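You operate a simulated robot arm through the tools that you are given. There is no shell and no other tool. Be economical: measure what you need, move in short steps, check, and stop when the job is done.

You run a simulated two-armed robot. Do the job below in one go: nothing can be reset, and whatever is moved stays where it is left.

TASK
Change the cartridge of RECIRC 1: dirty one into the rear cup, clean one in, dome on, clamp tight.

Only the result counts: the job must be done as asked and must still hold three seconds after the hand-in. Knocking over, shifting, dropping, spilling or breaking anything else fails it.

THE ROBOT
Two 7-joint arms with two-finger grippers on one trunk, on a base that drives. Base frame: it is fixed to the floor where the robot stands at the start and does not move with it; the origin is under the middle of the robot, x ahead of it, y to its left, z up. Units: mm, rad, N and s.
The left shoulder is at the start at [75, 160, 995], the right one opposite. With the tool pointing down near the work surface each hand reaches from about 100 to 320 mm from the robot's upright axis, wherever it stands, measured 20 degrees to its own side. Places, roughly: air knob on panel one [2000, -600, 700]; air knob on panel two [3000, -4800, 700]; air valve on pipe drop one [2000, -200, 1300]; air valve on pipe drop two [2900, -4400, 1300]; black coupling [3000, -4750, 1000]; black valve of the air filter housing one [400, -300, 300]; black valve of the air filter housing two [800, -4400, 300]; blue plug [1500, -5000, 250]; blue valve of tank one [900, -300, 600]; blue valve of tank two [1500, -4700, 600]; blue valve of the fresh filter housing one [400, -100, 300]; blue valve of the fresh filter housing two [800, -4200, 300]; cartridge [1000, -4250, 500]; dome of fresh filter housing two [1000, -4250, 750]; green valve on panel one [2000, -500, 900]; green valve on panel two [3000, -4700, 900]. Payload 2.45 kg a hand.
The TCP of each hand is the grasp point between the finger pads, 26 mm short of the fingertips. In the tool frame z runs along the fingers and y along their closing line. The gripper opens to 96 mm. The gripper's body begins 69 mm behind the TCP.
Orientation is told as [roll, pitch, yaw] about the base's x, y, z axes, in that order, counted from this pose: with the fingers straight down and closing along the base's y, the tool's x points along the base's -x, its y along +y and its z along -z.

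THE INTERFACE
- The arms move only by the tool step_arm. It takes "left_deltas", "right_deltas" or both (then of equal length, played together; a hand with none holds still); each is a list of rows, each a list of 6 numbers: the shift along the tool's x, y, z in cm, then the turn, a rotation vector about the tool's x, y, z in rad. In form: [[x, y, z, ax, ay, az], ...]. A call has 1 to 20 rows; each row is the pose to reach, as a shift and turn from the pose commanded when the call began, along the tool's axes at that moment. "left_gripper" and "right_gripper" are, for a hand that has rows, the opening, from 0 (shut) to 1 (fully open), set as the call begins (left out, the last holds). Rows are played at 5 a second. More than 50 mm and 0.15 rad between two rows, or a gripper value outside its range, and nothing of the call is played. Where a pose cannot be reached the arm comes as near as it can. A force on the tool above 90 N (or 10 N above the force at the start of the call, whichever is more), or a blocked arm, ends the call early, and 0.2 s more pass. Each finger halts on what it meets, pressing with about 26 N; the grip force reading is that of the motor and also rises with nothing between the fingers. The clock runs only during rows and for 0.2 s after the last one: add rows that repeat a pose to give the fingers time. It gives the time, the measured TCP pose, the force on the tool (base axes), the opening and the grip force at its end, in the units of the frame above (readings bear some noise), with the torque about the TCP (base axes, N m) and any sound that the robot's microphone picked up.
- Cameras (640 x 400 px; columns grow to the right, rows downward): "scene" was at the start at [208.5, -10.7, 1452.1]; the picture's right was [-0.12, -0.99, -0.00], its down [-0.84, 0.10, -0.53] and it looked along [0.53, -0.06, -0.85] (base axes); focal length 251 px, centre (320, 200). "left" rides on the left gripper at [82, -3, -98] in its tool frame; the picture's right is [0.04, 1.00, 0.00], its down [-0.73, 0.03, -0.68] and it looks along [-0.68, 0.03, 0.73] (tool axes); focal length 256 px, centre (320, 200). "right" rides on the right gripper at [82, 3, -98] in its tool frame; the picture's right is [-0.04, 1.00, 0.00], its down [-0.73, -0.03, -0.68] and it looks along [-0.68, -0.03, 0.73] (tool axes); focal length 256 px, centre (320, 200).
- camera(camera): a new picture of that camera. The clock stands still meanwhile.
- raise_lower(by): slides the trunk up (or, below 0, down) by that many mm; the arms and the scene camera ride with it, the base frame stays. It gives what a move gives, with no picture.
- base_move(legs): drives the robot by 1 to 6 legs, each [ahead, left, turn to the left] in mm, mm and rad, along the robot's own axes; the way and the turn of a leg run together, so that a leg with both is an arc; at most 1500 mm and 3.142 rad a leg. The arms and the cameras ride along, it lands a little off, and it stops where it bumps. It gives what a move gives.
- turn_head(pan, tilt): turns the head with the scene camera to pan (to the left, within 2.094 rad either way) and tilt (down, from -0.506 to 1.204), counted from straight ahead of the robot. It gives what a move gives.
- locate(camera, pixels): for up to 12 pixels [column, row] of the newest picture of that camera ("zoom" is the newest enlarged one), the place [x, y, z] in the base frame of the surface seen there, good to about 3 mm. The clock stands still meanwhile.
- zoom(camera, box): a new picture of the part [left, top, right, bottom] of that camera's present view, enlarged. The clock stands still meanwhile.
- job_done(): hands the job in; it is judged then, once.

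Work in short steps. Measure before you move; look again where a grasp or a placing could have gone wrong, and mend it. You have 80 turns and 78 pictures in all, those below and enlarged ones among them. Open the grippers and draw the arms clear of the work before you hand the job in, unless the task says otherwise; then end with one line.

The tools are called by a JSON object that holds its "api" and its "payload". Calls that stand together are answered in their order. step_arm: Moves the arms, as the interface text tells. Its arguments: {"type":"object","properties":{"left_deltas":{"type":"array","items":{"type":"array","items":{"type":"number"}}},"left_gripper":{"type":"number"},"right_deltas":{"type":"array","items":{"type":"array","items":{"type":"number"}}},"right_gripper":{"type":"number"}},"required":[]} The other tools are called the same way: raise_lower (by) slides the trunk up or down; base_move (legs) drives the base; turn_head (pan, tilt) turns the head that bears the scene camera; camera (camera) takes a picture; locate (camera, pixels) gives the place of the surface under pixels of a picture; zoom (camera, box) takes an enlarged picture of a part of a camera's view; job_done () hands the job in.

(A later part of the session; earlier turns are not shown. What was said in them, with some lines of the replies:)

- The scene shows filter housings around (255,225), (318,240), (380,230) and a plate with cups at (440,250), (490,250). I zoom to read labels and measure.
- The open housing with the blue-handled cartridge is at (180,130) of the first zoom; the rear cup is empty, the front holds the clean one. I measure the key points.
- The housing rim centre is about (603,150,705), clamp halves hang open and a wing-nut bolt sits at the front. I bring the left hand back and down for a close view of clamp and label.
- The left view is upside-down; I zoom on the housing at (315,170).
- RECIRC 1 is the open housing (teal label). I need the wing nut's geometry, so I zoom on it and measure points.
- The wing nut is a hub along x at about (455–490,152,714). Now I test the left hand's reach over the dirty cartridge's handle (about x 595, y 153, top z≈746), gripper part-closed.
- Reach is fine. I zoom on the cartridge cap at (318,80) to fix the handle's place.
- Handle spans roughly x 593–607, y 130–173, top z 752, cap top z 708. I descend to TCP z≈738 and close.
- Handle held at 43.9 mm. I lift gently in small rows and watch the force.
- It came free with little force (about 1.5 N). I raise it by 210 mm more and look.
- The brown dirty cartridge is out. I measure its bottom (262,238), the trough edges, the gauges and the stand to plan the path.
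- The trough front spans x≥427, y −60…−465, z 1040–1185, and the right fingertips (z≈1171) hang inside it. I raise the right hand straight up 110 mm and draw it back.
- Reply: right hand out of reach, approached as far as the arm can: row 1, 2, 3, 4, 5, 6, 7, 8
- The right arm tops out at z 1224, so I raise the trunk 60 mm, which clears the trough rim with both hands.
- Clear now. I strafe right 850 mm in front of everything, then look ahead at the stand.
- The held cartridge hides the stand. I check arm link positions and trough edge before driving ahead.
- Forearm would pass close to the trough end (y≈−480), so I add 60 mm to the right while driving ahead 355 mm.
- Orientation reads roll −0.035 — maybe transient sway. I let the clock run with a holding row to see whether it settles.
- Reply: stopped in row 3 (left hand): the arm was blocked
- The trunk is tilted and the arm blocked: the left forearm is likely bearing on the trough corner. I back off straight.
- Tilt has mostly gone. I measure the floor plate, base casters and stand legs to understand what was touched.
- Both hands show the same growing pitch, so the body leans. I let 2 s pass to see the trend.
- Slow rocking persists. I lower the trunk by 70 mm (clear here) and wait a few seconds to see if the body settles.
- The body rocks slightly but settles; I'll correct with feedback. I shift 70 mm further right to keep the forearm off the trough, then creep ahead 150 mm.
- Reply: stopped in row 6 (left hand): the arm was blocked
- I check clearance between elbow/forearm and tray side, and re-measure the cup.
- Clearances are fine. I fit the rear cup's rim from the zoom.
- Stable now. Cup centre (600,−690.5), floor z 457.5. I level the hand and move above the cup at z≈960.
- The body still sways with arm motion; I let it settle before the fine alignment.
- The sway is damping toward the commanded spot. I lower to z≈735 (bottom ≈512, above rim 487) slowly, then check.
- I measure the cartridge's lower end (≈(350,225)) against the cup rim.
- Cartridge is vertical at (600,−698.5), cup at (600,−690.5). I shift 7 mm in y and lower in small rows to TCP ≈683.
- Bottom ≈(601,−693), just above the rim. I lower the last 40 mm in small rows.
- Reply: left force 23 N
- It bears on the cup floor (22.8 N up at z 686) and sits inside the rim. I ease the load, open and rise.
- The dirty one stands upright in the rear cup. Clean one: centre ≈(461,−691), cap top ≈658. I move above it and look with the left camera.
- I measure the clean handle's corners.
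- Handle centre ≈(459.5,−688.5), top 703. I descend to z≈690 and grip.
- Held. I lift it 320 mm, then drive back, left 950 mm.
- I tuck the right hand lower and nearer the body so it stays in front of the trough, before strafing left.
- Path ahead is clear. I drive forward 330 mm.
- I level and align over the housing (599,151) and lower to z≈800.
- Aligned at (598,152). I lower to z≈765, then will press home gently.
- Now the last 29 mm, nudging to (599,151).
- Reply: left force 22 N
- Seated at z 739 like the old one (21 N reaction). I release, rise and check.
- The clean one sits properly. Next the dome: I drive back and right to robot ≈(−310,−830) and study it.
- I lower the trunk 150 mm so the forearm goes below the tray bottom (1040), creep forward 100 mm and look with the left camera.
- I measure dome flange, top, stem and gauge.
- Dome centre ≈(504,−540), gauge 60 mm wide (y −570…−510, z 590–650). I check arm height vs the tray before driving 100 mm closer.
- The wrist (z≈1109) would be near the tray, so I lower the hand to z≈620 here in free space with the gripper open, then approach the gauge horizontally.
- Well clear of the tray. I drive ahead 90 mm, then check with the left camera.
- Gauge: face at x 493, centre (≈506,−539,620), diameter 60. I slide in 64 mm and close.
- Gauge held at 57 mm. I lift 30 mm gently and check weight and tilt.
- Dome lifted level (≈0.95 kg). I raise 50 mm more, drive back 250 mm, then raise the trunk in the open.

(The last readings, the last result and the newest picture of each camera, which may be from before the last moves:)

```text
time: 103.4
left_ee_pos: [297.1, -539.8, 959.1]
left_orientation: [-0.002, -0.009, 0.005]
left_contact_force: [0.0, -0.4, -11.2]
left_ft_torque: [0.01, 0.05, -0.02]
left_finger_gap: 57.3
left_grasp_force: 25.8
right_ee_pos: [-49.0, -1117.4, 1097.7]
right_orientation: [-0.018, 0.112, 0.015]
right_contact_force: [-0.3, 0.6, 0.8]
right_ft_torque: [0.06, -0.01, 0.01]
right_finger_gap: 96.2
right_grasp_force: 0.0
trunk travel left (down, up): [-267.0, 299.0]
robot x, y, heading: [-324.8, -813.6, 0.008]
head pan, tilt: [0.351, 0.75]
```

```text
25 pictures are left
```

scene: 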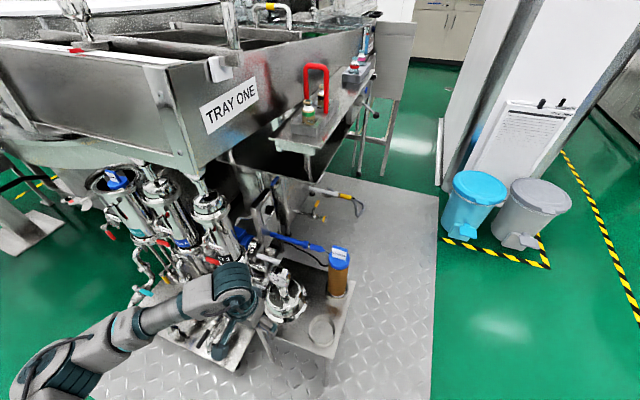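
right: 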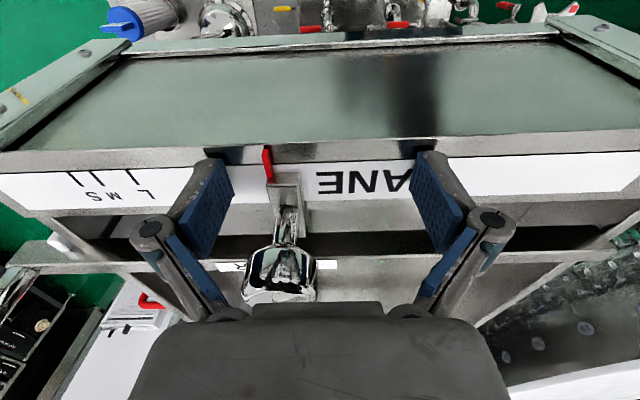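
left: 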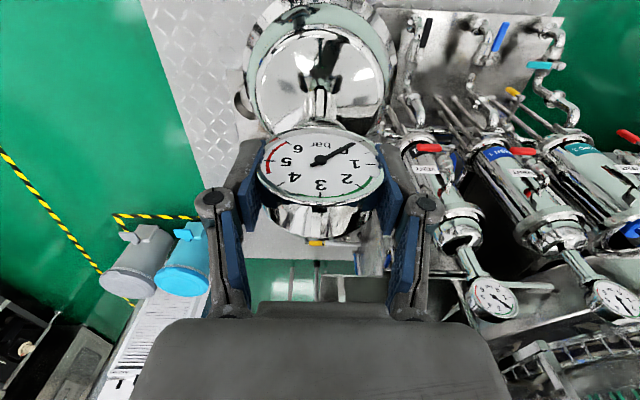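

Still level. I strafe left 690 mm, and then approach 240 mm.

{"api": "base_move", "payload": {"legs": [[0, 690, 0]]}}

{"api": "base_move", "payload": {"legs": [[240, 0, 0]]}}

{"api": "turn_head", "payload": {"pan": 0.3, "tilt": 0.95}}

{"api": "camera", "payload": {"camera": "scene"}}

```text
time: 107.2
left_ee_pos: [285.7, 149.8, 961.2]
left_orientation: [0.008, -0.01, 0.009]
left_contact_force: [-0.4, -0.3, -10.1]
left_ft_torque: [-0.02, 0.09, -0.03]
left_finger_gap: 57.3
left_grasp_force: 25.7
right_ee_pos: [-55.8, -432.9, 1095.1]
right_orientation: [-0.009, 0.112, 0.025]
right_contact_force: [0.2, 0.3, 0.2]
right_ft_torque: [-0.05, -0.01, 0.0]
right_finger_gap: 95.9
right_grasp_force: 0.0
trunk travel left (down, up): [-267.0, 299.0]
robot x, y, heading: [-334.9, -123.6, 0.027]
head pan, tilt: [0.351, 0.75]
```

```text
time: 109.0
left_ee_pos: [519.7, 155.3, 965.1]
left_orientation: [0.003, -0.014, 0.01]
left_contact_force: [0.3, -0.8, -10.8]
left_ft_torque: [-0.02, 0.09, 0.01]
left_finger_gap: 57.5
left_grasp_force: 25.9
right_ee_pos: [179.8, -426.1, 1097.7]
right_orientation: [-0.01, 0.11, 0.025]
right_contact_force: [0.1, -0.3, 0.0]
right_ft_torque: [0.03, -0.01, -0.02]
right_finger_gap: 95.9
right_grasp_force: 0.0
trunk travel left (down, up): [-267.0, 299.0]
robot x, y, heading: [-96.4, -119.4, 0.019]
head pan, tilt: [0.351, 0.75]
```

```text
time: 109.7
left_ee_pos: [517.3, 159.3, 964.9]
left_orientation: [0.001, -0.018, 0.011]
left_contact_force: [-0.4, -0.1, -10.9]
left_ft_torque: [0.01, 0.08, 0.01]
left_finger_gap: 57.5
left_grasp_force: 26.1
right_ee_pos: [176.0, -421.3, 1099.5]
right_orientation: [-0.015, 0.107, 0.023]
right_contact_force: [0.3, -0.4, 0.4]
right_ft_torque: [0.0, 0.02, 0.02]
right_finger_gap: 95.9
right_grasp_force: 0.1
trunk travel left (down, up): [-267.0, 299.0]
robot x, y, heading: [-97.9, -119.3, 0.013]
head pan, tilt: [0.3, 0.949]
```

```text
24 pictures are left
```

scene: 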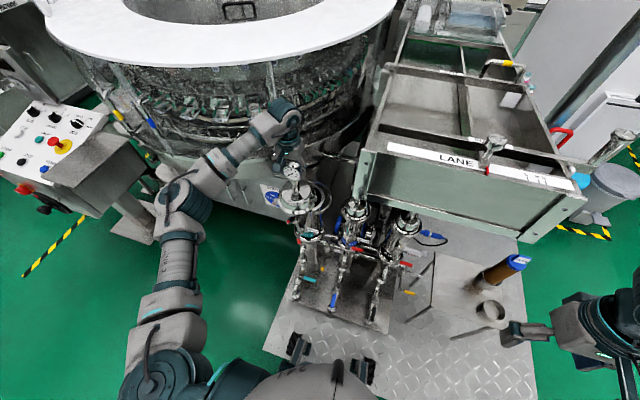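

I drive 75 mm further and then align: dome axis sits about (+2.7,−3) from the TCP, so TCP target ≈(596,154).

{"api": "base_move", "payload": {"legs": [[78, 0, 0]]}}

{"api": "step_arm", "payload": {"left_deltas": [[0, -0.2, 0, 0, 0.008, 0.005], [0, -0.4, 0, 0, 0.016, 0.01], [0, -0.4, 0, 0, 0.016, 0.01], [0, -0.4, 0, 0, 0.016, 0.01], [0, -0.4, 0, 0, 0.016, 0.01], [0, -0.4, 0, 0, 0.016, 0.01], [0, -0.4, 0, 0, 0.016, 0.01], [0, -0.4, 0, 0, 0.016, 0.01], [0, -0.4, 0, 0, 0.016, 0.01], [0, -0.4, 0, 0, 0.016, 0.01]]}}

{"api": "camera", "payload": {"camera": "left"}}

{"api": "zoom", "payload": {"camera": "scene", "box": [230, 150, 350, 260]}}

```text
time: 110.8
left_ee_pos: [594.8, 158.1, 964.4]
left_orientation: [0.001, -0.018, 0.01]
left_contact_force: [0.3, -0.4, -10.9]
left_ft_torque: [0.02, 0.11, 0.01]
left_finger_gap: 57.3
left_grasp_force: 26.0
right_ee_pos: [253.4, -421.5, 1099.0]
right_orientation: [-0.014, 0.104, 0.021]
right_contact_force: [0.3, -0.5, 0.0]
right_ft_torque: [0.05, 0.01, -0.03]
right_finger_gap: 95.9
right_grasp_force: 0.1
trunk travel left (down, up): [-267.0, 299.0]
robot x, y, heading: [-19.5, -120.3, 0.023]
head pan, tilt: [0.3, 0.949]
```

```text
time: 113.0
left_ee_pos: [591.4, 157.2, 966.1]
left_orientation: [-0.002, -0.006, -0.001]
left_contact_force: [0.0, 0.6, -9.8]
left_ft_torque: [0.03, 0.04, -0.01]
left_finger_gap: 57.3
left_grasp_force: 25.9
right_ee_pos: [249.2, -420.6, 1101.5]
right_orientation: [-0.015, 0.1, 0.021]
right_contact_force: [0.1, -1.2, -0.1]
right_ft_torque: [0.02, 0.04, 0.0]
right_finger_gap: 95.7
right_grasp_force: 0.2
trunk travel left (down, up): [-267.0, 299.0]
robot x, y, heading: [-23.7, -115.3, 0.018]
head pan, tilt: [0.3, 0.949]
```

```text
23 pictures are left
```

left: 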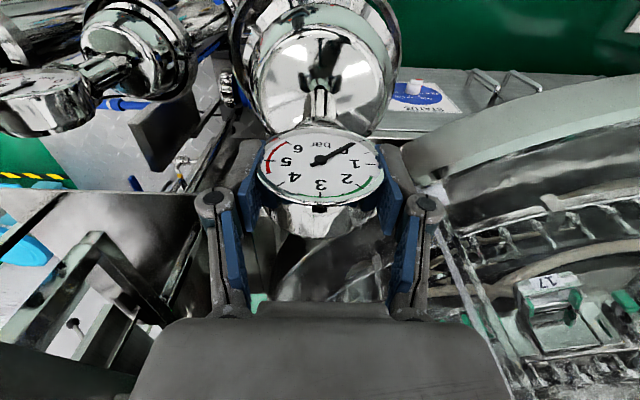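

```text
3.64 times, centred on (290, 205) of scene
```

zoom: 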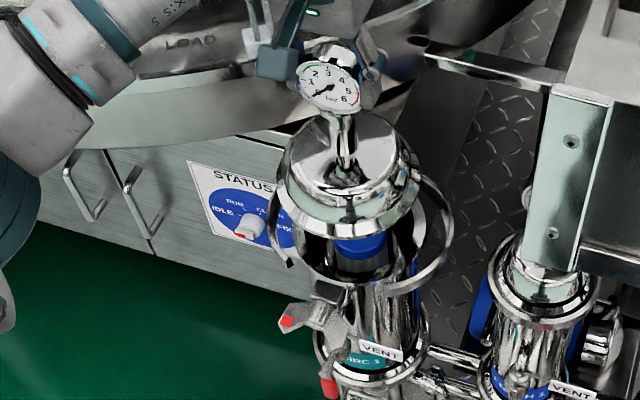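

I lower to TCP z≈898 (flange ≈730) while aligning to (596,154), then compare flange and rim edges.

{"api": "step_arm", "payload": {"left_deltas": [[-0.2, -0.15, 1, 0, 0.003, 0], [-0.4, -0.3, 2, 0, 0.005, 0], [-0.4, -0.3, 3, 0, 0.005, 0], [-0.4, -0.3, 4, 0, 0.005, 0], [-0.4, -0.3, 5, 0, 0.005, 0], [-0.4, -0.3, 6, 0, 0.005, 0], [-0.4, -0.3, 6.8, 0, 0.005, 0], [-0.4, -0.3, 6.8, 0, 0.005, 0], [-0.4, -0.3, 6.8, 0, 0.005, 0], [-0.4, -0.3, 6.8, 0, 0.005, 0], [-0.4, -0.3, 6.8, 0, 0.005, 0]]}}

{"api": "zoom", "payload": {"camera": "scene", "box": [260, 160, 340, 240]}}

{"api": "zoom", "payload": {"camera": "left", "box": [210, 0, 430, 140]}}

```text
time: 115.3
left_ee_pos: [595.7, 154.1, 899.2]
left_orientation: [-0.001, 0.001, 0.001]
left_contact_force: [0.6, -0.1, -10.6]
left_ft_torque: [0.02, 0.07, 0.01]
left_finger_gap: 57.5
left_grasp_force: 26.0
right_ee_pos: [249.6, -421.2, 1100.7]
right_orientation: [-0.017, 0.102, 0.02]
right_contact_force: [-0.1, -0.4, -0.3]
right_ft_torque: [0.01, 0.0, 0.02]
right_finger_gap: 95.7
right_grasp_force: 0.2
trunk travel left (down, up): [-267.0, 299.0]
robot x, y, heading: [-19.9, -117.3, 0.014]
head pan, tilt: [0.3, 0.949]
```

```text
5.00 times, centred on (300, 200) of scene
```

zoom: 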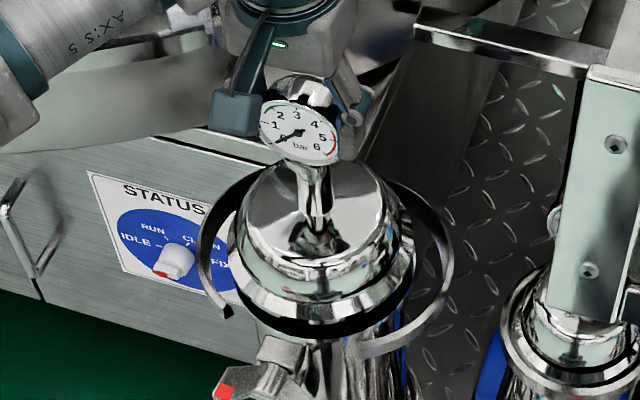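

```text
2.86 times, centred on (320, 70) of left
```

zoom: 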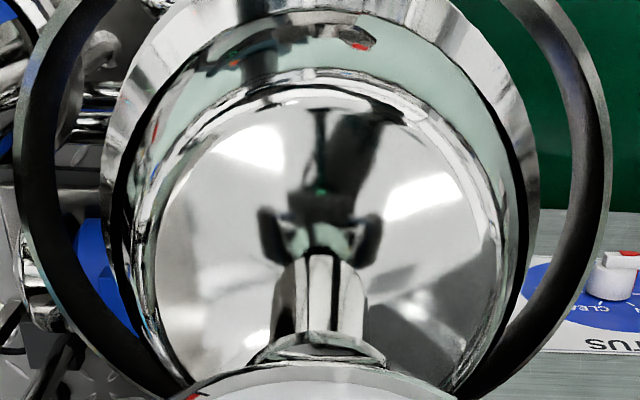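

{"api": "locate", "payload": {"camera": "zoom", "pixels": [[105, 180], [535, 180], [300, 15], [320, 30], [60, 200], [580, 200]]}}

{"api": "locate", "payload": {"camera": "scene", "pixels": [[286, 215], [341, 210], [303, 224], [303, 227], [303, 229], [290, 225], [330, 223], [290, 228], [288, 210]]}}

```text
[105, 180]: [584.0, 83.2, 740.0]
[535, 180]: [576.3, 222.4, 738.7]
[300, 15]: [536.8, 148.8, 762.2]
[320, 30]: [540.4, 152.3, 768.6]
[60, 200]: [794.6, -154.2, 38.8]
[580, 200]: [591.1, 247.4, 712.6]
```

```text
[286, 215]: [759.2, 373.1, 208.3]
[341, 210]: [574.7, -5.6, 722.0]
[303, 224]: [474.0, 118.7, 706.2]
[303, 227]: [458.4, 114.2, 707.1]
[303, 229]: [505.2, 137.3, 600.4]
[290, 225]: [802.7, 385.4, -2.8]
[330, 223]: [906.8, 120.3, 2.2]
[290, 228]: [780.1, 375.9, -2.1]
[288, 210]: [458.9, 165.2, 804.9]
```

Flange y-centre ≈152.8 (rim 151). I get the x of flange front and rim from the scene zoom.

{"api": "zoom", "payload": {"camera": "scene", "box": [270, 180, 330, 240]}}

{"api": "locate", "payload": {"camera": "zoom", "pixels": [[330, 245], [330, 255], [330, 265], [330, 275], [330, 285], [330, 300], [250, 255], [270, 270], [400, 235], [400, 250], [330, 235], [300, 262]]}}

```text
6.67 times, centred on (300, 210) of scene
```

zoom: 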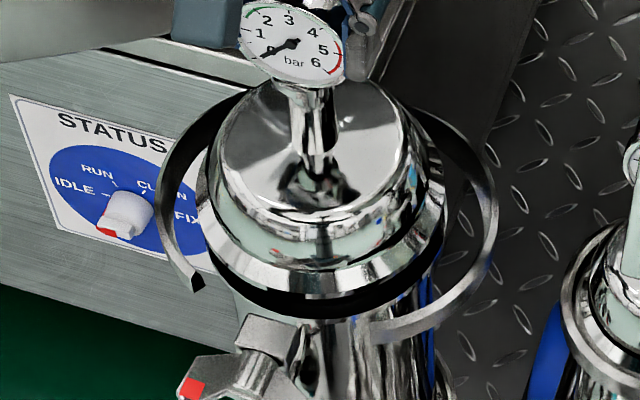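

```text
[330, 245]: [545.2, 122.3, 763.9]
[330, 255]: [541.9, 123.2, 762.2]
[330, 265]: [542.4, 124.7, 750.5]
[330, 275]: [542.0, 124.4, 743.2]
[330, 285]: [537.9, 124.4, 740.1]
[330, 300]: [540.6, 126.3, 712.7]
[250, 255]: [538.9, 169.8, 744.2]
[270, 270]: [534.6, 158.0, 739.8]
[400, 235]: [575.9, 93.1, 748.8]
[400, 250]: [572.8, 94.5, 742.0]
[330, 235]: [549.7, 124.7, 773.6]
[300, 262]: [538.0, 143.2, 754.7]
```

I probe rim-edge points below the flange in the same zoom.

{"api": "locate", "payload": {"camera": "zoom", "pixels": [[330, 308], [330, 314], [330, 320], [290, 300], [290, 306], [290, 312], [260, 290], [260, 298], [370, 300], [370, 307], [240, 285], [410, 285]]}}

```text
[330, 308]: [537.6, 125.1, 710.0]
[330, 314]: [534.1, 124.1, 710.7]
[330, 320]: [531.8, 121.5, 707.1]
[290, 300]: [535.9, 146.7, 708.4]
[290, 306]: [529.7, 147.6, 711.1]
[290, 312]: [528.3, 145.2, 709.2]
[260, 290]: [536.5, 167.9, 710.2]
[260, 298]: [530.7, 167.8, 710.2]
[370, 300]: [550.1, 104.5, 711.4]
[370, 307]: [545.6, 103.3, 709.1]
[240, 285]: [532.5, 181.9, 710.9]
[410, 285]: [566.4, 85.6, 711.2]
```

Rim fits centre ≈(596.5,151), z 710.5; flange ≈(600.5,152.8). I shift −4,−1.8 mm and lower to contact (TCP≈879).

{"api": "step_arm", "payload": {"left_deltas": [[0.2, -0.1, 0, 0, 0, 0], [0.4, -0.18, 0, 0, 0, 0], [0.4, -0.18, 0.4, 0, 0, 0], [0.4, -0.18, 0.8, 0, 0, 0], [0.4, -0.18, 1.2, 0, 0, 0], [0.4, -0.18, 1.5, 0, 0, 0], [0.4, -0.18, 1.8, 0, 0, 0], [0.4, -0.18, 2.0, 0, 0, 0], [0.4, -0.18, 2.2, 0, 0, 0], [0.4, -0.18, 2.2, 0, 0, 0]]}}

{"api": "zoom", "payload": {"camera": "scene", "box": [270, 180, 330, 240]}}

```text
time: 117.5
left_ee_pos: [589.6, 151.2, 879.9]
left_orientation: [-0.002, -0.004, 0.001]
left_contact_force: [-6.3, 2.5, 12.3]
left_ft_torque: [0.06, -0.48, 0.04]
left_finger_gap: 57.5
left_grasp_force: 26.0
right_ee_pos: [245.8, -421.6, 1101.8]
right_orientation: [-0.015, 0.099, 0.022]
right_contact_force: [0.3, -0.2, -0.2]
right_ft_torque: [0.01, 0.02, 0.02]
right_finger_gap: 96.1
right_grasp_force: 0.0
trunk travel left (down, up): [-267.0, 299.0]
robot x, y, heading: [-20.0, -121.7, 0.018]
head pan, tilt: [0.3, 0.949]
```

```text
6.67 times, centred on (300, 210) of scene
```

zoom: 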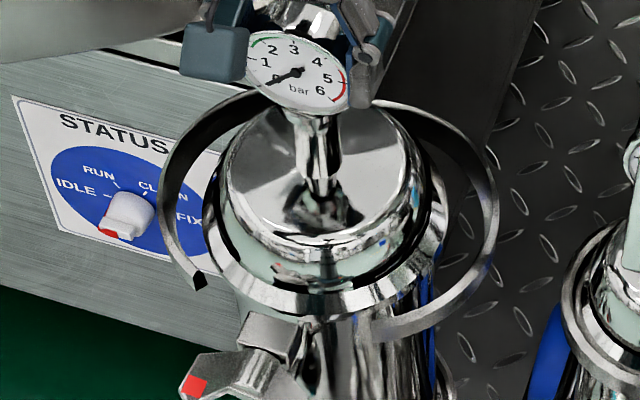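

Contact at z 879.9 (12 N). I check the flange against the rim.

{"api": "locate", "payload": {"camera": "zoom", "pixels": [[310, 312], [250, 290], [220, 262], [370, 300], [410, 275], [435, 240], [310, 320], [370, 308], [415, 282], [208, 235]]}}

{"api": "zoom", "payload": {"camera": "left", "box": [210, 0, 430, 140]}}

```text
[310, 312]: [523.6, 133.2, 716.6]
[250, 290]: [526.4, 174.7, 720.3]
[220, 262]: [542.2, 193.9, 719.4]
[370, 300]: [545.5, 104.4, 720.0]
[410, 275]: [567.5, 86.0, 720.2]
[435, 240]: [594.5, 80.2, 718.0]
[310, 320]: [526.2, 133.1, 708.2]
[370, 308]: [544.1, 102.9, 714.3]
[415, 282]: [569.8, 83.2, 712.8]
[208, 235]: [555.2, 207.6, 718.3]
```

```text
2.86 times, centred on (320, 70) of left
```

zoom: 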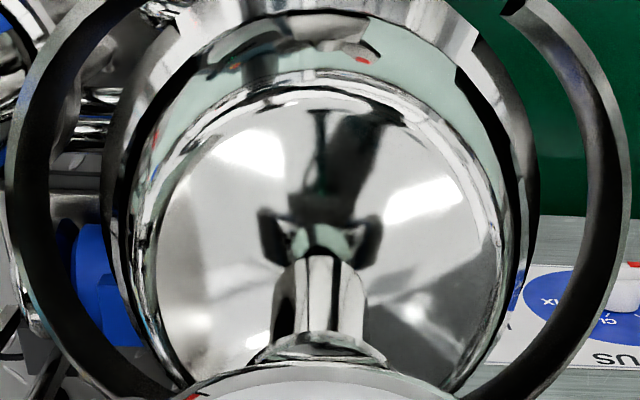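

Flange (centre ≈(595,150), bottom ≈710) lies flush on the rim. I release and rise.

{"api": "step_arm", "payload": {"left_deltas": [[0, 0, -0.1, 0, 0, 0], [0, 0, -0.2, 0, 0, 0]]}}

{"api": "step_arm", "payload": {"left_deltas": [[0, 0, 0, 0, 0, 0], [0, 0, 0, 0, 0, 0], [0, 0, 0, 0, 0, 0], [0, 0, -2, 0, 0, 0], [0, 0, -5, 0, 0, 0], [0, 0, -8, 0, 0, 0], [0, 0, -11, 0, 0, 0], [0, 0, -14, 0, 0, 0], [0, 0, -14, 0, 0, 0]], "left_gripper": 1.0}}

{"api": "zoom", "payload": {"camera": "scene", "box": [260, 160, 340, 250]}}

```text
time: 118.2
left_ee_pos: [590.4, 151.8, 880.2]
left_orientation: [0.0, 0.001, 0.0]
left_contact_force: [-2.5, 3.4, 9.8]
left_ft_torque: [-0.04, -0.59, 0.2]
left_finger_gap: 57.2
left_grasp_force: 25.9
right_ee_pos: [247.3, -420.8, 1101.5]
right_orientation: [-0.016, 0.101, 0.021]
right_contact_force: [0.1, -0.5, 0.2]
right_ft_torque: [-0.04, 0.01, 0.02]
right_finger_gap: 96.0
right_grasp_force: 0.2
trunk travel left (down, up): [-267.0, 299.0]
robot x, y, heading: [-21.5, -120.8, 0.018]
head pan, tilt: [0.3, 0.949]
```

```text
time: 120.2
left_ee_pos: [591.8, 150.9, 1018.8]
left_orientation: [0.0, 0.003, 0.0]
left_contact_force: [-0.1, 0.2, -0.2]
left_ft_torque: [-0.02, 0.0, 0.03]
left_finger_gap: 96.0
left_grasp_force: 0.0
right_ee_pos: [249.5, -422.3, 1099.4]
right_orientation: [-0.013, 0.102, 0.021]
right_contact_force: [-0.2, 0.8, 0.9]
right_ft_torque: [0.04, -0.01, -0.03]
right_finger_gap: 96.0
right_grasp_force: 0.1
trunk travel left (down, up): [-267.0, 299.0]
robot x, y, heading: [-17.3, -115.9, 0.017]
head pan, tilt: [0.3, 0.949]
```

```text
4.44 times, centred on (300, 205) of scene
```

zoom: 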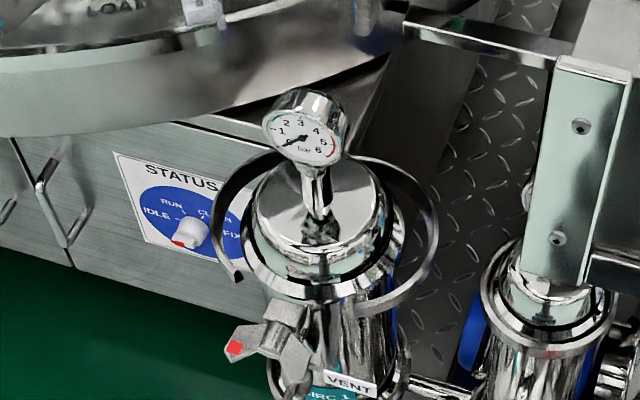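

The dome stands on the rim, gauge facing front. Next the wing nut: I back off 320 mm, lower the trunk 200 mm, and pitch the left hand horizontal (fingers along +x).

{"api": "base_move", "payload": {"legs": [[-320, 0, -0.015]]}}

{"api": "raise_lower", "payload": {"by": -200}}

{"api": "step_arm", "payload": {"left_deltas": [[0, 0, 0, 0, -0.14, 0], [0, 0, 0, 0, -0.28, 0], [0, 0, 0, 0, -0.42, 0], [0, 0, 0, 0, -0.56, 0], [0, 0, 0, 0, -0.7, 0], [0, 0, 0, 0, -0.84, 0], [0, 0, 0, 0, -0.98, 0], [0, 0, 0, 0, -1.12, 0], [0, 0, 0, 0, -1.26, 0], [0, 0, 0, 0, -1.4, 0], [0, 0, 0, 0, -1.5, 0], [0, 0, 0, 0, -1.571, 0], [0, 0, 0, 0, -1.571, 0], [0, 0, 0, 0, -1.571, 0]], "left_gripper": 0.9}}

{"api": "camera", "payload": {"camera": "scene"}}

```text
time: 122.3
left_ee_pos: [278.3, 137.8, 1018.8]
left_orientation: [-0.001, -0.001, -0.018]
left_contact_force: [-0.4, -0.3, 0.7]
left_ft_torque: [0.01, 0.0, -0.01]
left_finger_gap: 95.8
left_grasp_force: 0.0
right_ee_pos: [-75.3, -427.8, 1100.2]
right_orientation: [-0.016, 0.101, 0.006]
right_contact_force: [-0.1, 0.0, -0.4]
right_ft_torque: [0.0, -0.01, 0.01]
right_finger_gap: 96.1
right_grasp_force: 0.1
trunk travel left (down, up): [-267.0, 299.0]
robot x, y, heading: [-334.7, -116.3, -0.005]
head pan, tilt: [0.3, 0.949]
```

```text
time: 124.5
left_ee_pos: [273.6, 137.5, 823.1]
left_orientation: [-0.002, -0.007, -0.017]
left_contact_force: [-0.4, 0.9, 0.1]
left_ft_torque: [0.0, 0.02, -0.02]
left_finger_gap: 96.0
left_grasp_force: 0.0
right_ee_pos: [-79.4, -428.5, 902.9]
right_orientation: [-0.015, 0.097, 0.005]
right_contact_force: [0.2, -0.5, -0.7]
right_ft_torque: [0.01, -0.02, 0.04]
right_finger_gap: 96.0
right_grasp_force: 0.0
trunk travel left (down, up): [-67.0, 499.0]
robot x, y, heading: [-339.4, -121.3, 0.002]
head pan, tilt: [0.3, 0.949]
```

```text
time: 127.5
left_ee_pos: [268.9, 159.6, 841.9]
left_orientation: [-0.091, -1.375, 0.03]
left_contact_force: [-0.7, -0.3, 0.0]
left_ft_torque: [-0.01, -0.02, -0.01]
left_finger_gap: 86.4
left_grasp_force: 0.0
left hand out of reach, approached as far as the arm can: row 10, 11, 12, 13, 14
right_ee_pos: [-77.6, -428.1, 903.1]
right_orientation: [-0.015, 0.099, 0.004]
right_contact_force: [0.0, 0.4, -1.6]
right_ft_torque: [0.0, 0.02, -0.01]
right_finger_gap: 96.1
right_grasp_force: 0.0
trunk travel left (down, up): [-67.0, 499.0]
robot x, y, heading: [-337.9, -118.7, 0.003]
head pan, tilt: [0.3, 0.949]
```

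```text
15 pictures are left
```

scene: 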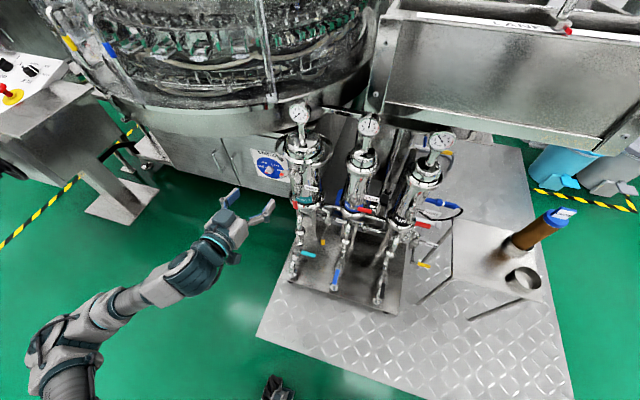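

The hand got to pitch −1.375 at full stretch. I pull it in ~105 mm and down ~130 mm, finishing the pitch.

{"api": "step_arm", "payload": {"left_deltas": [[3, 0, -2, 0, 0, 0], [6, 0, -4, 0, 0, 0], [9, 0, -6, 0, 0, 0], [12, 0, -8, 0, 0, 0], [14.7, 0, -8, 0, -0.05, 0], [14.7, 0, -8, 0, -0.1, 0], [14.7, 0, -8, 0, -0.196, 0], [14.7, 0, -8, 0, -0.196, 0], [14.7, 0, -8, 0, -0.196, 0]]}}

```text
time: 129.4
left_ee_pos: [160.1, 178.4, 716.1]
left_orientation: [-1.504, -1.551, 1.44]
left_contact_force: [0.1, -0.9, 0.0]
left_ft_torque: [0.01, -0.03, -0.03]
left_finger_gap: 86.5
left_grasp_force: 0.1
left hand out of reach, approached as far as the arm can: row 3, 4, 5, 6, 7, 8, 9
right_ee_pos: [-78.9, -428.8, 902.4]
right_orientation: [-0.014, 0.1, 0.005]
right_contact_force: [0.0, 0.2, -0.2]
right_ft_torque: [0.01, -0.01, 0.03]
right_finger_gap: 96.1
right_grasp_force: 0.1
trunk travel left (down, up): [-67.0, 499.0]
robot x, y, heading: [-339.8, -122.3, 0.003]
head pan, tilt: [0.3, 0.949]
```

Hand is horizontal (tool z≈+x with −0.06 yaw). I correct yaw and y, and twist 0.2 rad to match the wing's tilt, then look.

{"api": "step_arm", "payload": {"left_deltas": [[0, -1, 0, -0.03, 0, 0.07], [0, -2, 0, -0.06, 0, 0.14], [0, -2.7, 0, -0.064, 0, 0.2], [0, -2.7, 0, -0.064, 0, 0.2], [0, -2.7, 0, -0.064, 0, 0.2]]}}

{"api": "base_move", "payload": {"legs": [[200, 0, 0]]}}

{"api": "camera", "payload": {"camera": "left"}}

{"api": "zoom", "payload": {"camera": "scene", "box": [240, 160, 360, 260]}}

```text
time: 130.7
left_ee_pos: [158.0, 235.0, 745.4]
left_orientation: [1.586, -1.392, -1.584]
left_contact_force: [-0.6, 0.2, -0.3]
left_ft_torque: [-0.03, 0.02, -0.01]
left_finger_gap: 86.1
left_grasp_force: 0.0
left hand out of reach, approached as far as the arm can: row 1, 2, 3, 4, 5
right_ee_pos: [-77.8, -428.6, 903.2]
right_orientation: [-0.016, 0.1, 0.005]
right_contact_force: [0.3, 0.4, -0.8]
right_ft_torque: [0.01, 0.04, 0.0]
right_finger_gap: 95.6
right_grasp_force: 0.1
trunk travel left (down, up): [-67.0, 499.0]
robot x, y, heading: [-334.9, -121.6, -0.0]
head pan, tilt: [0.3, 0.949]
```

```text
time: 132.2
left_ee_pos: [357.4, 232.3, 744.2]
left_orientation: [1.579, -1.392, -1.582]
left_contact_force: [0.3, 0.4, 0.0]
left_ft_torque: [0.0, -0.04, 0.02]
left_finger_gap: 86.6
left_grasp_force: 0.1
right_ee_pos: [119.8, -428.0, 901.8]
right_orientation: [-0.015, 0.098, 0.002]
right_contact_force: [0.3, -0.4, -0.5]
right_ft_torque: [0.02, 0.03, 0.02]
right_finger_gap: 96.0
right_grasp_force: 0.1
trunk travel left (down, up): [-67.0, 499.0]
robot x, y, heading: [-143.4, -121.8, 0.001]
head pan, tilt: [0.3, 0.949]
```

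```text
14 pictures are left
```

left: 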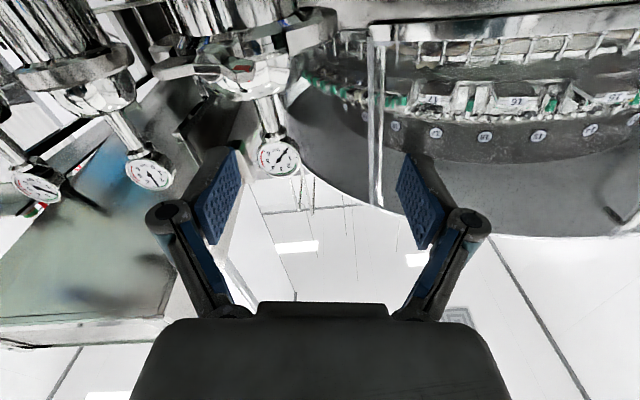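

```text
4.00 times, centred on (300, 210) of scene
```

zoom: 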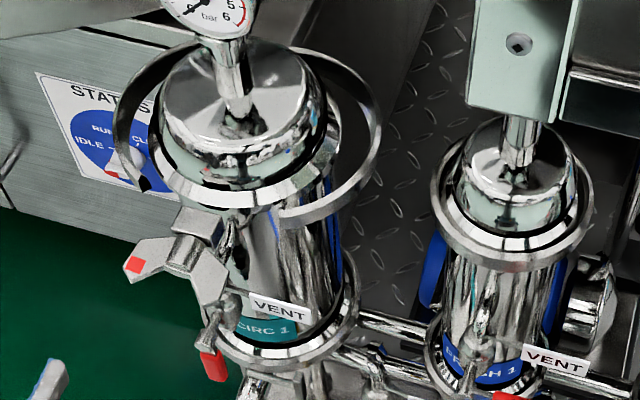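

Holding horizontal puts the arm at its limits, so I choose a sturdier way: hand vertical, closed fingers pushing the wing (y− wing down = clockwise). I back off and return the hand to vertical.

{"api": "base_move", "payload": {"legs": [[-150, 0, 0]]}}

{"api": "step_arm", "payload": {"left_deltas": [[0, 0, 0, 0, 0, -0.1], [0, 0, 0, 0, 0, -0.18], [0, 0, 0, 0, 0, -0.18]], "left_gripper": 0.0}}

{"api": "step_arm", "payload": {"left_deltas": [[0, 0, 0, 0, 0.14, 0], [0, 0, 0, 0, 0.28, 0], [0, 0, 0, 0, 0.42, 0], [0, 0, 0, 0, 0.56, 0], [0, 0, 0, 0, 0.7, 0], [0, 0, 0, 0, 0.84, 0], [0, 0, 0, 0, 0.98, 0], [0, 0, 0, 0, 1.12, 0], [0, 0, 0, 0, 1.26, 0], [0, 0, 0, 0, 1.4, 0], [0, 0, 0, 0, 1.5, 0], [0, 0, 0, 0, 1.571, 0], [0, 0, 0, 0, 1.571, 0]]}}

```text
time: 133.6
left_ee_pos: [205.9, 232.8, 747.0]
left_orientation: [1.609, -1.392, -1.612]
left_contact_force: [0.9, -0.1, -0.3]
left_ft_torque: [0.0, 0.06, -0.02]
left_finger_gap: 86.4
left_grasp_force: 0.0
right_ee_pos: [-33.5, -429.9, 903.5]
right_orientation: [-0.018, 0.095, 0.002]
right_contact_force: [-0.9, 0.2, -0.9]
right_ft_torque: [0.0, 0.01, -0.05]
right_finger_gap: 96.1
right_grasp_force: 0.1
trunk travel left (down, up): [-67.0, 499.0]
robot x, y, heading: [-292.4, -122.2, -0.005]
head pan, tilt: [0.3, 0.949]
```

```text
time: 134.4
left_ee_pos: [206.5, 234.7, 746.3]
left_orientation: [-3.116, -1.561, 3.115]
left_contact_force: [-0.2, -0.6, 0.2]
left_ft_torque: [0.0, -0.02, 0.01]
left_finger_gap: 0.0
left_grasp_force: 26.1
left hand out of reach, approached as far as the arm can: row 1, 2, 3
right_ee_pos: [-36.7, -428.9, 903.9]
right_orientation: [-0.016, 0.091, 0.001]
right_contact_force: [0.3, -0.1, -0.4]
right_ft_torque: [0.02, 0.0, 0.0]
right_finger_gap: 96.0
right_grasp_force: 0.2
trunk travel left (down, up): [-67.0, 499.0]
robot x, y, heading: [-289.2, -120.8, -0.003]
head pan, tilt: [0.3, 0.949]
```

```text
time: 137.2
left_ee_pos: [204.7, 235.5, 745.6]
left_orientation: [-0.001, -0.006, -0.003]
left_contact_force: [0.4, -0.1, 0.8]
left_ft_torque: [-0.01, -0.01, -0.01]
left_finger_gap: 0.5
left_grasp_force: 25.9
left hand out of reach, approached as far as the arm can: row 1, 2, 3, 4, 5
right_ee_pos: [-36.6, -429.4, 904.2]
right_orientation: [-0.016, 0.095, 0.0]
right_contact_force: [0.4, 0.3, -0.4]
right_ft_torque: [-0.01, 0.0, 0.01]
right_finger_gap: 95.7
right_grasp_force: 0.0
trunk travel left (down, up): [-67.0, 499.0]
robot x, y, heading: [-289.1, -121.0, -0.007]
head pan, tilt: [0.3, 0.949]
```

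Hand is vertical again, fingers shut. I raise it 60 mm, shift to y≈127, and drive forward 255 mm to stand above the y− wing.

{"api": "step_arm", "payload": {"left_deltas": [[0, -2, -2, 0, 0, 0], [0, -5, -4, 0, 0, 0], [0, -8, -6, 0, 0, 0], [0, -10.8, -6, 0, 0, 0], [0, -10.8, -6, 0, 0, 0]]}}

{"api": "base_move", "payload": {"legs": [[255, 0, 0]]}}

{"api": "camera", "payload": {"camera": "left"}}

```text
time: 138.4
left_ee_pos: [204.2, 125.3, 803.2]
left_orientation: [0.002, -0.01, -0.005]
left_contact_force: [-0.8, -0.5, 0.5]
left_ft_torque: [0.02, -0.01, 0.02]
left_finger_gap: 0.0
left_grasp_force: 26.0
right_ee_pos: [-37.1, -429.2, 903.8]
right_orientation: [-0.015, 0.093, 0.0]
right_contact_force: [-0.4, -0.8, 0.5]
right_ft_torque: [-0.03, 0.01, -0.01]
right_finger_gap: 95.8
right_grasp_force: 0.0
trunk travel left (down, up): [-67.0, 499.0]
robot x, y, heading: [-285.0, -120.4, -0.0]
head pan, tilt: [0.3, 0.949]
```

```text
time: 140.2
left_ee_pos: [457.0, 123.8, 804.7]
left_orientation: [0.001, -0.007, -0.005]
left_contact_force: [-0.3, -0.2, 0.0]
left_ft_torque: [-0.02, 0.02, 0.0]
left_finger_gap: 0.0
left_grasp_force: 26.1
right_ee_pos: [216.3, -432.5, 903.9]
right_orientation: [-0.017, 0.093, -0.002]
right_contact_force: [0.2, 0.1, 0.0]
right_ft_torque: [0.0, 0.02, -0.03]
right_finger_gap: 96.0
right_grasp_force: 0.1
trunk travel left (down, up): [-67.0, 499.0]
robot x, y, heading: [-34.6, -120.2, -0.003]
head pan, tilt: [0.3, 0.949]
```

```text
12 pictures are left
```

left: 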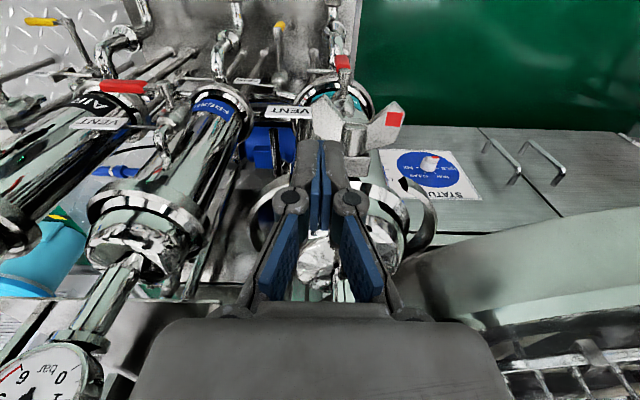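

{"api": "locate", "payload": {"camera": "left", "pixels": [[325, 105], [320, 120], [330, 130], [375, 128], [390, 118], [398, 105], [385, 140], [355, 135], [355, 150], [402, 120], [355, 165]]}}

```text
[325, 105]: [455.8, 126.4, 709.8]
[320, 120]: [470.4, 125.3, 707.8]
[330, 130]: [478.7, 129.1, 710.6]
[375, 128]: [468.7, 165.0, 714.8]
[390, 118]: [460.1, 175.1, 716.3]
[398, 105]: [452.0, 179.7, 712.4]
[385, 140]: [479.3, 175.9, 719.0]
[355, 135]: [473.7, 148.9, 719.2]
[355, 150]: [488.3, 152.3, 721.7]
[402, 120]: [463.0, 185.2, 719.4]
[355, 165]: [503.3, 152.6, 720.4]
```

Wing: hub axis (y 152, z 713), y− wing surface z≈709 at y 126. I press it down with the fingertips at (466,128), from tip z 715 to 682.

{"api": "step_arm", "payload": {"left_deltas": [[-0.9, 0.4, 2, 0, 0, 0], [-0.9, 0.4, 4, 0, 0, 0], [-0.9, 0.4, 6, 0, 0, 0], [-0.9, 0.4, 6.6, 0, 0, 0], [-0.9, 0.4, 7.2, 0, 0, 0], [-0.9, 0.4, 7.8, 0, 0, 0], [-0.9, 0.4, 8.4, 0, 0, 0], [-0.9, 0.4, 9, 0, 0, 0], [-0.9, 0.4, 9.6, 0, 0, 0], [-0.9, 0.4, 9.6, 0, 0, 0]]}}

{"api": "zoom", "payload": {"camera": "left", "box": [250, 30, 450, 180]}}

```text
time: 142.4
left_ee_pos: [465.8, 127.3, 711.0]
left_orientation: [0.003, -0.013, -0.006]
left_contact_force: [-0.1, -0.6, 0.9]
left_ft_torque: [0.0, 0.0, 0.02]
left_finger_gap: 0.0
left_grasp_force: 26.4
right_ee_pos: [212.4, -431.8, 904.6]
right_orientation: [-0.014, 0.088, -0.003]
right_contact_force: [0.2, 0.3, 0.9]
right_ft_torque: [0.03, 0.02, 0.01]
right_finger_gap: 96.1
right_grasp_force: 0.0
trunk travel left (down, up): [-67.0, 499.0]
robot x, y, heading: [-38.7, -122.4, -0.004]
head pan, tilt: [0.3, 0.949]
```

```text
2.67 times, centred on (350, 105) of left
```

zoom: 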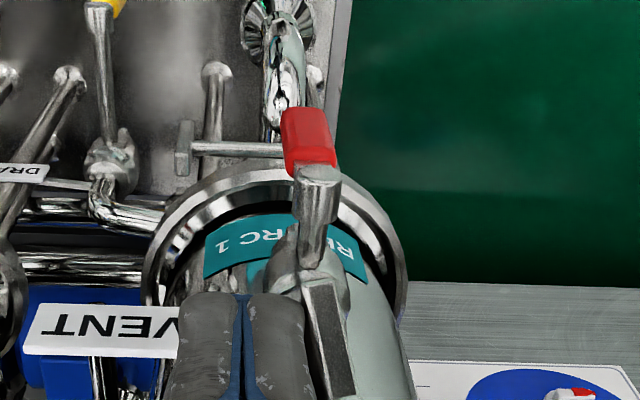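

The wing turned freely to near vertical. Now I go over the top and sweep the upper wing to −y, then press it down again (second part of the turn).

{"api": "step_arm", "payload": {"left_deltas": [[0, 0, -3, 0, 0, 0], [0, 0, -6, 0, 0, 0], [0, 0, -7.6, 0, 0, 0], [0, 3, -7.6, 0, 0, 0], [0, 5.5, -7.6, 0, 0, 0], [0, 5.5, -5.5, 0, 0, 0], [0, 5.5, -4.1, 0, 0, 0], [0, 4.5, -4.1, 0, 0, 0], [0, 3.5, -4.1, 0, 0, 0], [0, 2.5, -4.1, 0, 0, 0], [0, 1.5, -4.1, 0, 0, 0], [0, 0.6, -4.1, 0, 0, 0], [0, 0.1, -4.1, 0, 0, 0], [0, 0.1, -3.3, 0, 0, 0], [0, 0.1, -2.5, 0, 0, 0], [0, 0.1, -1.7, 0, 0, 0], [0, 0.1, -0.9, 0, 0, 0], [0, 0.1, 0, 0, 0, 0], [0, 0.1, 0, 0, 0, 0]]}}

{"api": "zoom", "payload": {"camera": "scene", "box": [270, 200, 390, 320]}}

```text
time: 146.0
left_ee_pos: [463.8, 127.2, 738.5]
left_orientation: [-0.005, -0.047, -0.009]
left_contact_force: [-23.0, -6.1, 64.4]
left_ft_torque: [-0.02, 1.25, -0.32]
left_finger_gap: 6.1
left_grasp_force: 27.9
right_ee_pos: [206.5, -433.1, 906.9]
right_orientation: [-0.012, 0.08, -0.001]
right_contact_force: [0.4, 0.7, 0.2]
right_ft_torque: [-0.01, -0.01, -0.01]
right_finger_gap: 96.0
right_grasp_force: 0.1
trunk travel left (down, up): [-67.0, 499.0]
robot x, y, heading: [-35.5, -124.5, -0.006]
head pan, tilt: [0.3, 0.949]
stopped in row 17 (left hand): the force on the tool passed its limit at 97 N (the readings are from after the stop); the commanded pose is now the measured one
```

```text
3.33 times, centred on (330, 260) of scene
```

zoom: 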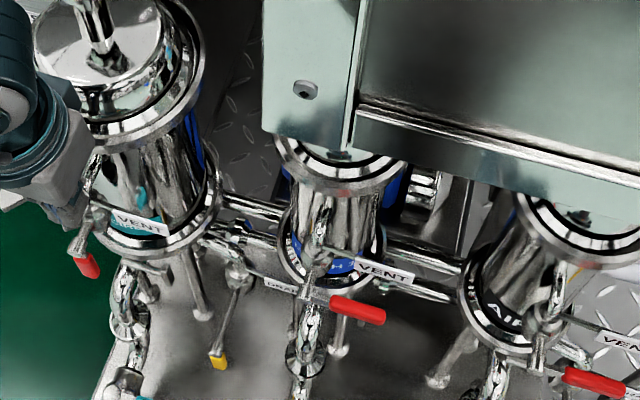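

The push ended at 97 N with the wing near level again, and the ring looks closed round the flange. I lift off and look.

{"api": "step_arm", "payload": {"left_deltas": [[0, 0, -2, 0, 0, 0], [0, 0, -5, 0, 0.02, 0], [0, 0, -8, 0, 0.04, 0], [0, 0, -8, 0, 0.04, 0]]}}

{"api": "camera", "payload": {"camera": "left"}}

{"api": "zoom", "payload": {"camera": "left", "box": [250, 70, 450, 230]}}

```text
time: 147.0
left_ee_pos: [466.4, 129.9, 810.4]
left_orientation: [-0.001, 0.007, -0.004]
left_contact_force: [-0.7, 0.7, 1.1]
left_ft_torque: [-0.01, 0.01, -0.01]
left_finger_gap: 0.1
left_grasp_force: 28.7
right_ee_pos: [211.2, -431.9, 904.5]
right_orientation: [-0.014, 0.087, -0.002]
right_contact_force: [-0.6, -0.8, 0.2]
right_ft_torque: [0.0, 0.01, 0.0]
right_finger_gap: 95.9
right_grasp_force: 0.0
trunk travel left (down, up): [-67.0, 499.0]
robot x, y, heading: [-38.4, -120.9, -0.008]
head pan, tilt: [0.3, 0.949]
```

```text
9 pictures are left
```

left: 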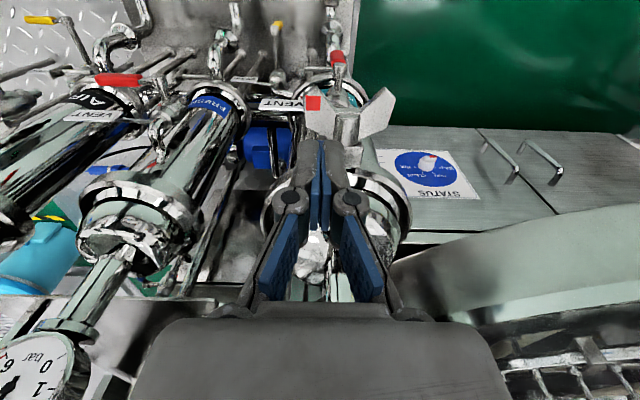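

```text
2.50 times, centred on (350, 150) of left
```

zoom: 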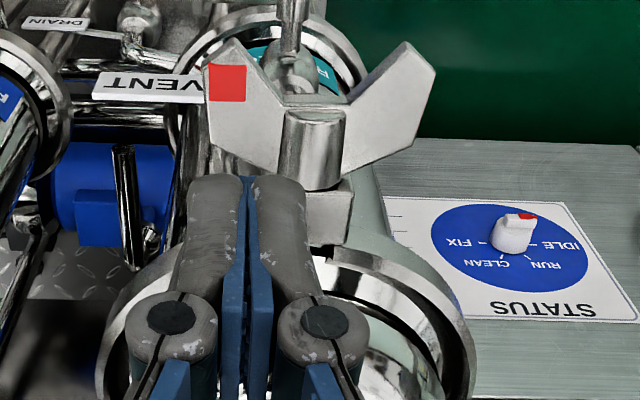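

Half a turn is done (red mark now on the y− side) and the ring is closed. I measure the wing tilt and whether the ring is snug.

{"api": "locate", "payload": {"camera": "zoom", "pixels": [[228, 82], [225, 120], [250, 130], [400, 80], [380, 130], [420, 75], [315, 130], [350, 265], [115, 330], [450, 330], [325, 215], [290, 215]]}}

{"api": "zoom", "payload": {"camera": "scene", "box": [250, 160, 350, 260]}}

```text
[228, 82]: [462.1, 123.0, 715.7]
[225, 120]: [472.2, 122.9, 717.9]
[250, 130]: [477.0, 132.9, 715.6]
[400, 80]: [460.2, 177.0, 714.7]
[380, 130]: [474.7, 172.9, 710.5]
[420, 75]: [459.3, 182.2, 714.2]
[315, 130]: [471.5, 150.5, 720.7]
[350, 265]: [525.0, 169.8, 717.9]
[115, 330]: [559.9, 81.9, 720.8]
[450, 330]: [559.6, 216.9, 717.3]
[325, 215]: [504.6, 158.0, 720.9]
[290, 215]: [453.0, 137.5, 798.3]
```

```text
4.00 times, centred on (300, 210) of scene
```

zoom: 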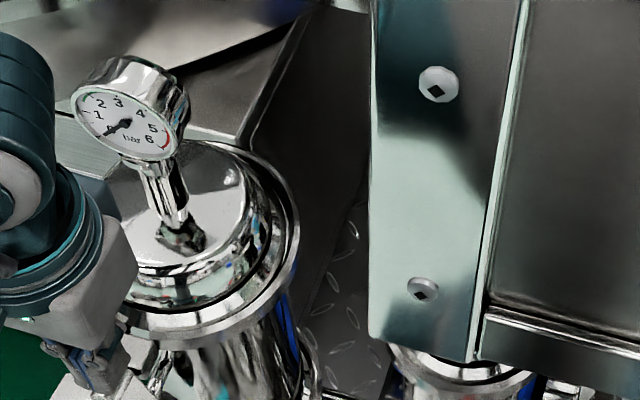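

The wing is 14° short of a full half-turn with 97 N resisting. I press it once more at its outer end to confirm that it is hard-tight.

{"api": "step_arm", "payload": {"left_deltas": [[0, -0.5, 3, 0, 0, 0], [0, -0.5, 6, 0, 0, 0], [0, -0.5, 6.6, 0, 0, 0], [0, -0.5, 6.9, 0, 0, 0], [0, -0.5, 7.2, 0, 0, 0], [0, -0.5, 7.5, 0, 0, 0], [0, -0.5, 7.8, 0, 0, 0], [0, -0.5, 8.1, 0, 0, 0], [0, -0.5, 8.4, 0, 0, 0], [0, -0.5, 8.7, 0, 0, 0]]}}

{"api": "step_arm", "payload": {"left_deltas": [[0, 0, -2, 0, 0, 0], [0, 0, -5, 0, 0, 0], [0, 0, -8, 0, 0, 0], [0, 0, -8, 0, 0, 0]]}}

{"api": "zoom", "payload": {"camera": "left", "box": [250, 70, 450, 230]}}

```text
time: 149.1
left_ee_pos: [464.1, 125.4, 738.7]
left_orientation: [-0.009, -0.023, -0.004]
left_contact_force: [-20.9, 1.8, 56.2]
left_ft_torque: [0.19, 1.14, -0.33]
left_finger_gap: 5.9
left_grasp_force: 29.1
right_ee_pos: [208.6, -431.6, 905.4]
right_orientation: [-0.011, 0.084, 0.0]
right_contact_force: [-0.4, -0.4, -0.4]
right_ft_torque: [0.05, 0.01, 0.01]
right_finger_gap: 96.2
right_grasp_force: 0.1
trunk travel left (down, up): [-67.0, 499.0]
robot x, y, heading: [-39.7, -118.3, -0.004]
head pan, tilt: [0.3, 0.949]
stopped in row 10 (left hand): the force on the tool passed its limit at 93 N (the readings are from after the stop); the commanded pose is now the measured one
```

```text
time: 150.1
left_ee_pos: [466.5, 125.0, 811.5]
left_orientation: [-0.006, -0.01, 0.0]
left_contact_force: [0.4, 0.4, -0.8]
left_ft_torque: [0.04, 0.01, -0.03]
left_finger_gap: 0.0
left_grasp_force: 28.7
right_ee_pos: [210.8, -429.5, 904.3]
right_orientation: [-0.015, 0.087, 0.0]
right_contact_force: [0.3, 1.0, -0.3]
right_ft_torque: [0.01, 0.0, 0.02]
right_finger_gap: 96.1
right_grasp_force: 0.1
trunk travel left (down, up): [-67.0, 499.0]
robot x, y, heading: [-35.2, -121.6, -0.007]
head pan, tilt: [0.3, 0.949]
```

```text
2.50 times, centred on (350, 150) of left
```

zoom: 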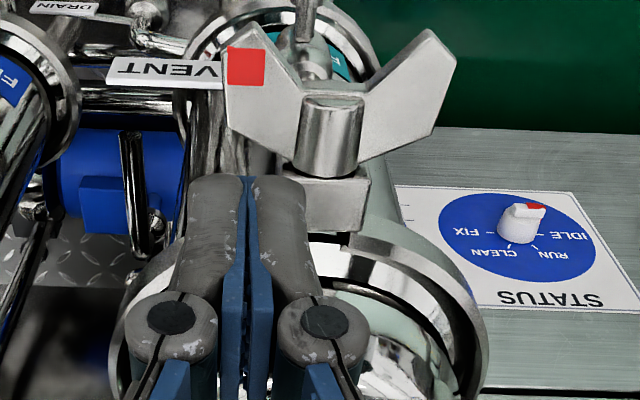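

Same stop at the same height twice: the clamp is hard-tight. I back away, open the gripper, and take a final look.

{"api": "base_move", "payload": {"legs": [[-260, 0, 0]]}}

{"api": "step_arm", "payload": {"left_deltas": [[0, 0, -1, 0, 0, 0], [0, 3, -4, 0, 0, 0], [0, 6, -6, 0, 0, 0], [0, 6, -6, 0, 0, 0], [0, 6, -6, 0, 0, 0]], "left_gripper": 1.0}}

{"api": "turn_head", "payload": {"pan": -0.1, "tilt": 0.75}}

{"api": "camera", "payload": {"camera": "scene"}}

{"api": "zoom", "payload": {"camera": "scene", "box": [190, 90, 310, 230]}}

```text
time: 152.0
left_ee_pos: [207.5, 127.4, 811.5]
left_orientation: [-0.008, -0.015, 0.0]
left_contact_force: [0.3, 0.5, 0.5]
left_ft_torque: [0.01, 0.03, -0.01]
left_finger_gap: 0.0
left_grasp_force: 28.5
right_ee_pos: [-48.1, -427.5, 906.5]
right_orientation: [-0.019, 0.089, -0.001]
right_contact_force: [-0.6, -0.2, -0.4]
right_ft_torque: [0.0, -0.02, -0.01]
right_finger_gap: 96.0
right_grasp_force: 0.0
trunk travel left (down, up): [-67.0, 499.0]
robot x, y, heading: [-292.6, -119.7, -0.007]
head pan, tilt: [0.3, 0.949]
```

```text
time: 153.2
left_ee_pos: [204.6, 187.3, 871.5]
left_orientation: [-0.007, -0.017, 0.0]
left_contact_force: [0.5, -0.7, -0.7]
left_ft_torque: [0.0, 0.06, 0.01]
left_finger_gap: 95.8
left_grasp_force: 0.1
right_ee_pos: [-51.1, -428.5, 905.0]
right_orientation: [-0.018, 0.087, 0.001]
right_contact_force: [0.4, -0.4, 0.0]
right_ft_torque: [-0.01, 0.0, -0.01]
right_finger_gap: 96.0
right_grasp_force: 0.1
trunk travel left (down, up): [-67.0, 499.0]
robot x, y, heading: [-294.9, -121.9, -0.007]
head pan, tilt: [0.3, 0.949]
```

```text
time: 154.1
left_ee_pos: [205.3, 186.1, 870.0]
left_orientation: [-0.011, -0.018, 0.0]
left_contact_force: [0.3, 1.0, 0.1]
left_ft_torque: [-0.01, 0.01, -0.03]
left_finger_gap: 96.1
left_grasp_force: 0.1
right_ee_pos: [-50.5, -428.8, 907.2]
right_orientation: [-0.018, 0.087, -0.002]
right_contact_force: [-0.1, 0.5, -0.5]
right_ft_torque: [0.01, 0.01, -0.01]
right_finger_gap: 96.0
right_grasp_force: 0.1
trunk travel left (down, up): [-67.0, 499.0]
robot x, y, heading: [-290.9, -119.9, -0.006]
head pan, tilt: [-0.099, 0.75]
```

```text
5 pictures are left
```

scene: 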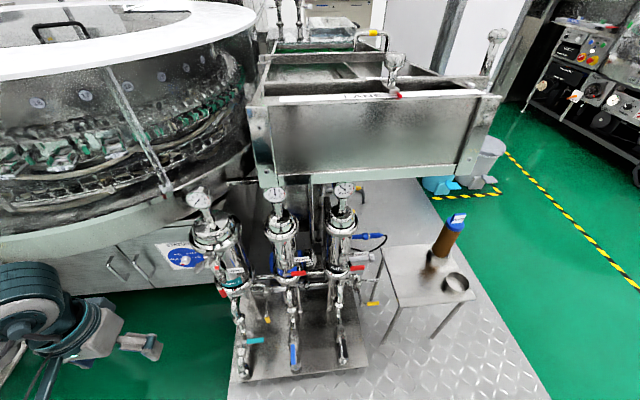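

```text
2.86 times, centred on (250, 160) of scene
```

zoom: 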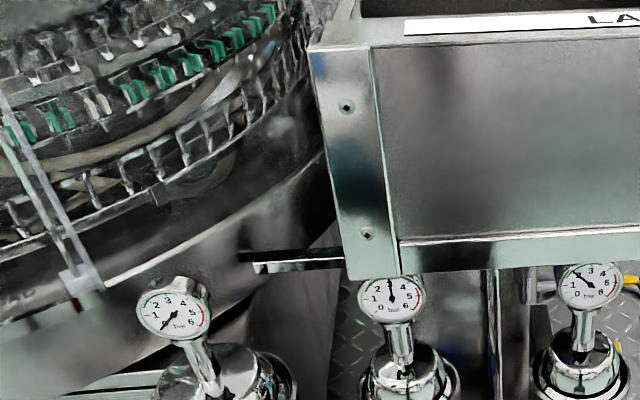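

The dirty cartridge stands in the rear cup. One last zoom on the clamp.

{"api": "zoom", "payload": {"camera": "scene", "box": [170, 170, 270, 290]}}

```text
3.33 times, centred on (220, 230) of scene
```

zoom: 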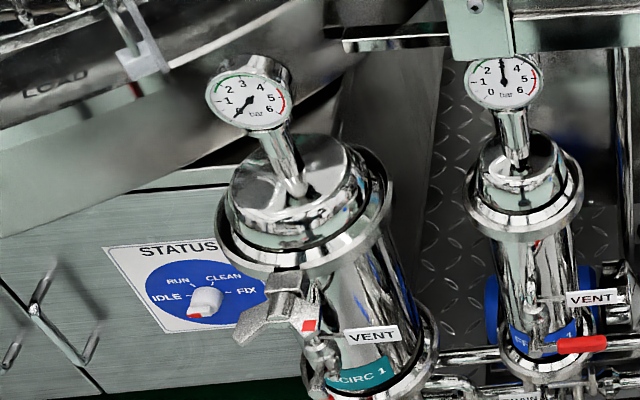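

The ring is closed evenly around the dome flange, the wing nut is at its stop, and both hands are clear and open. I hand the job in.

{"api": "job_done", "payload": {}}

```text
The job is handed in.
```

RECIRC 1 now has the clean cartridge in with the dome on and the clamp tightened to its stop; the dirty cartridge stands in the rear cup.
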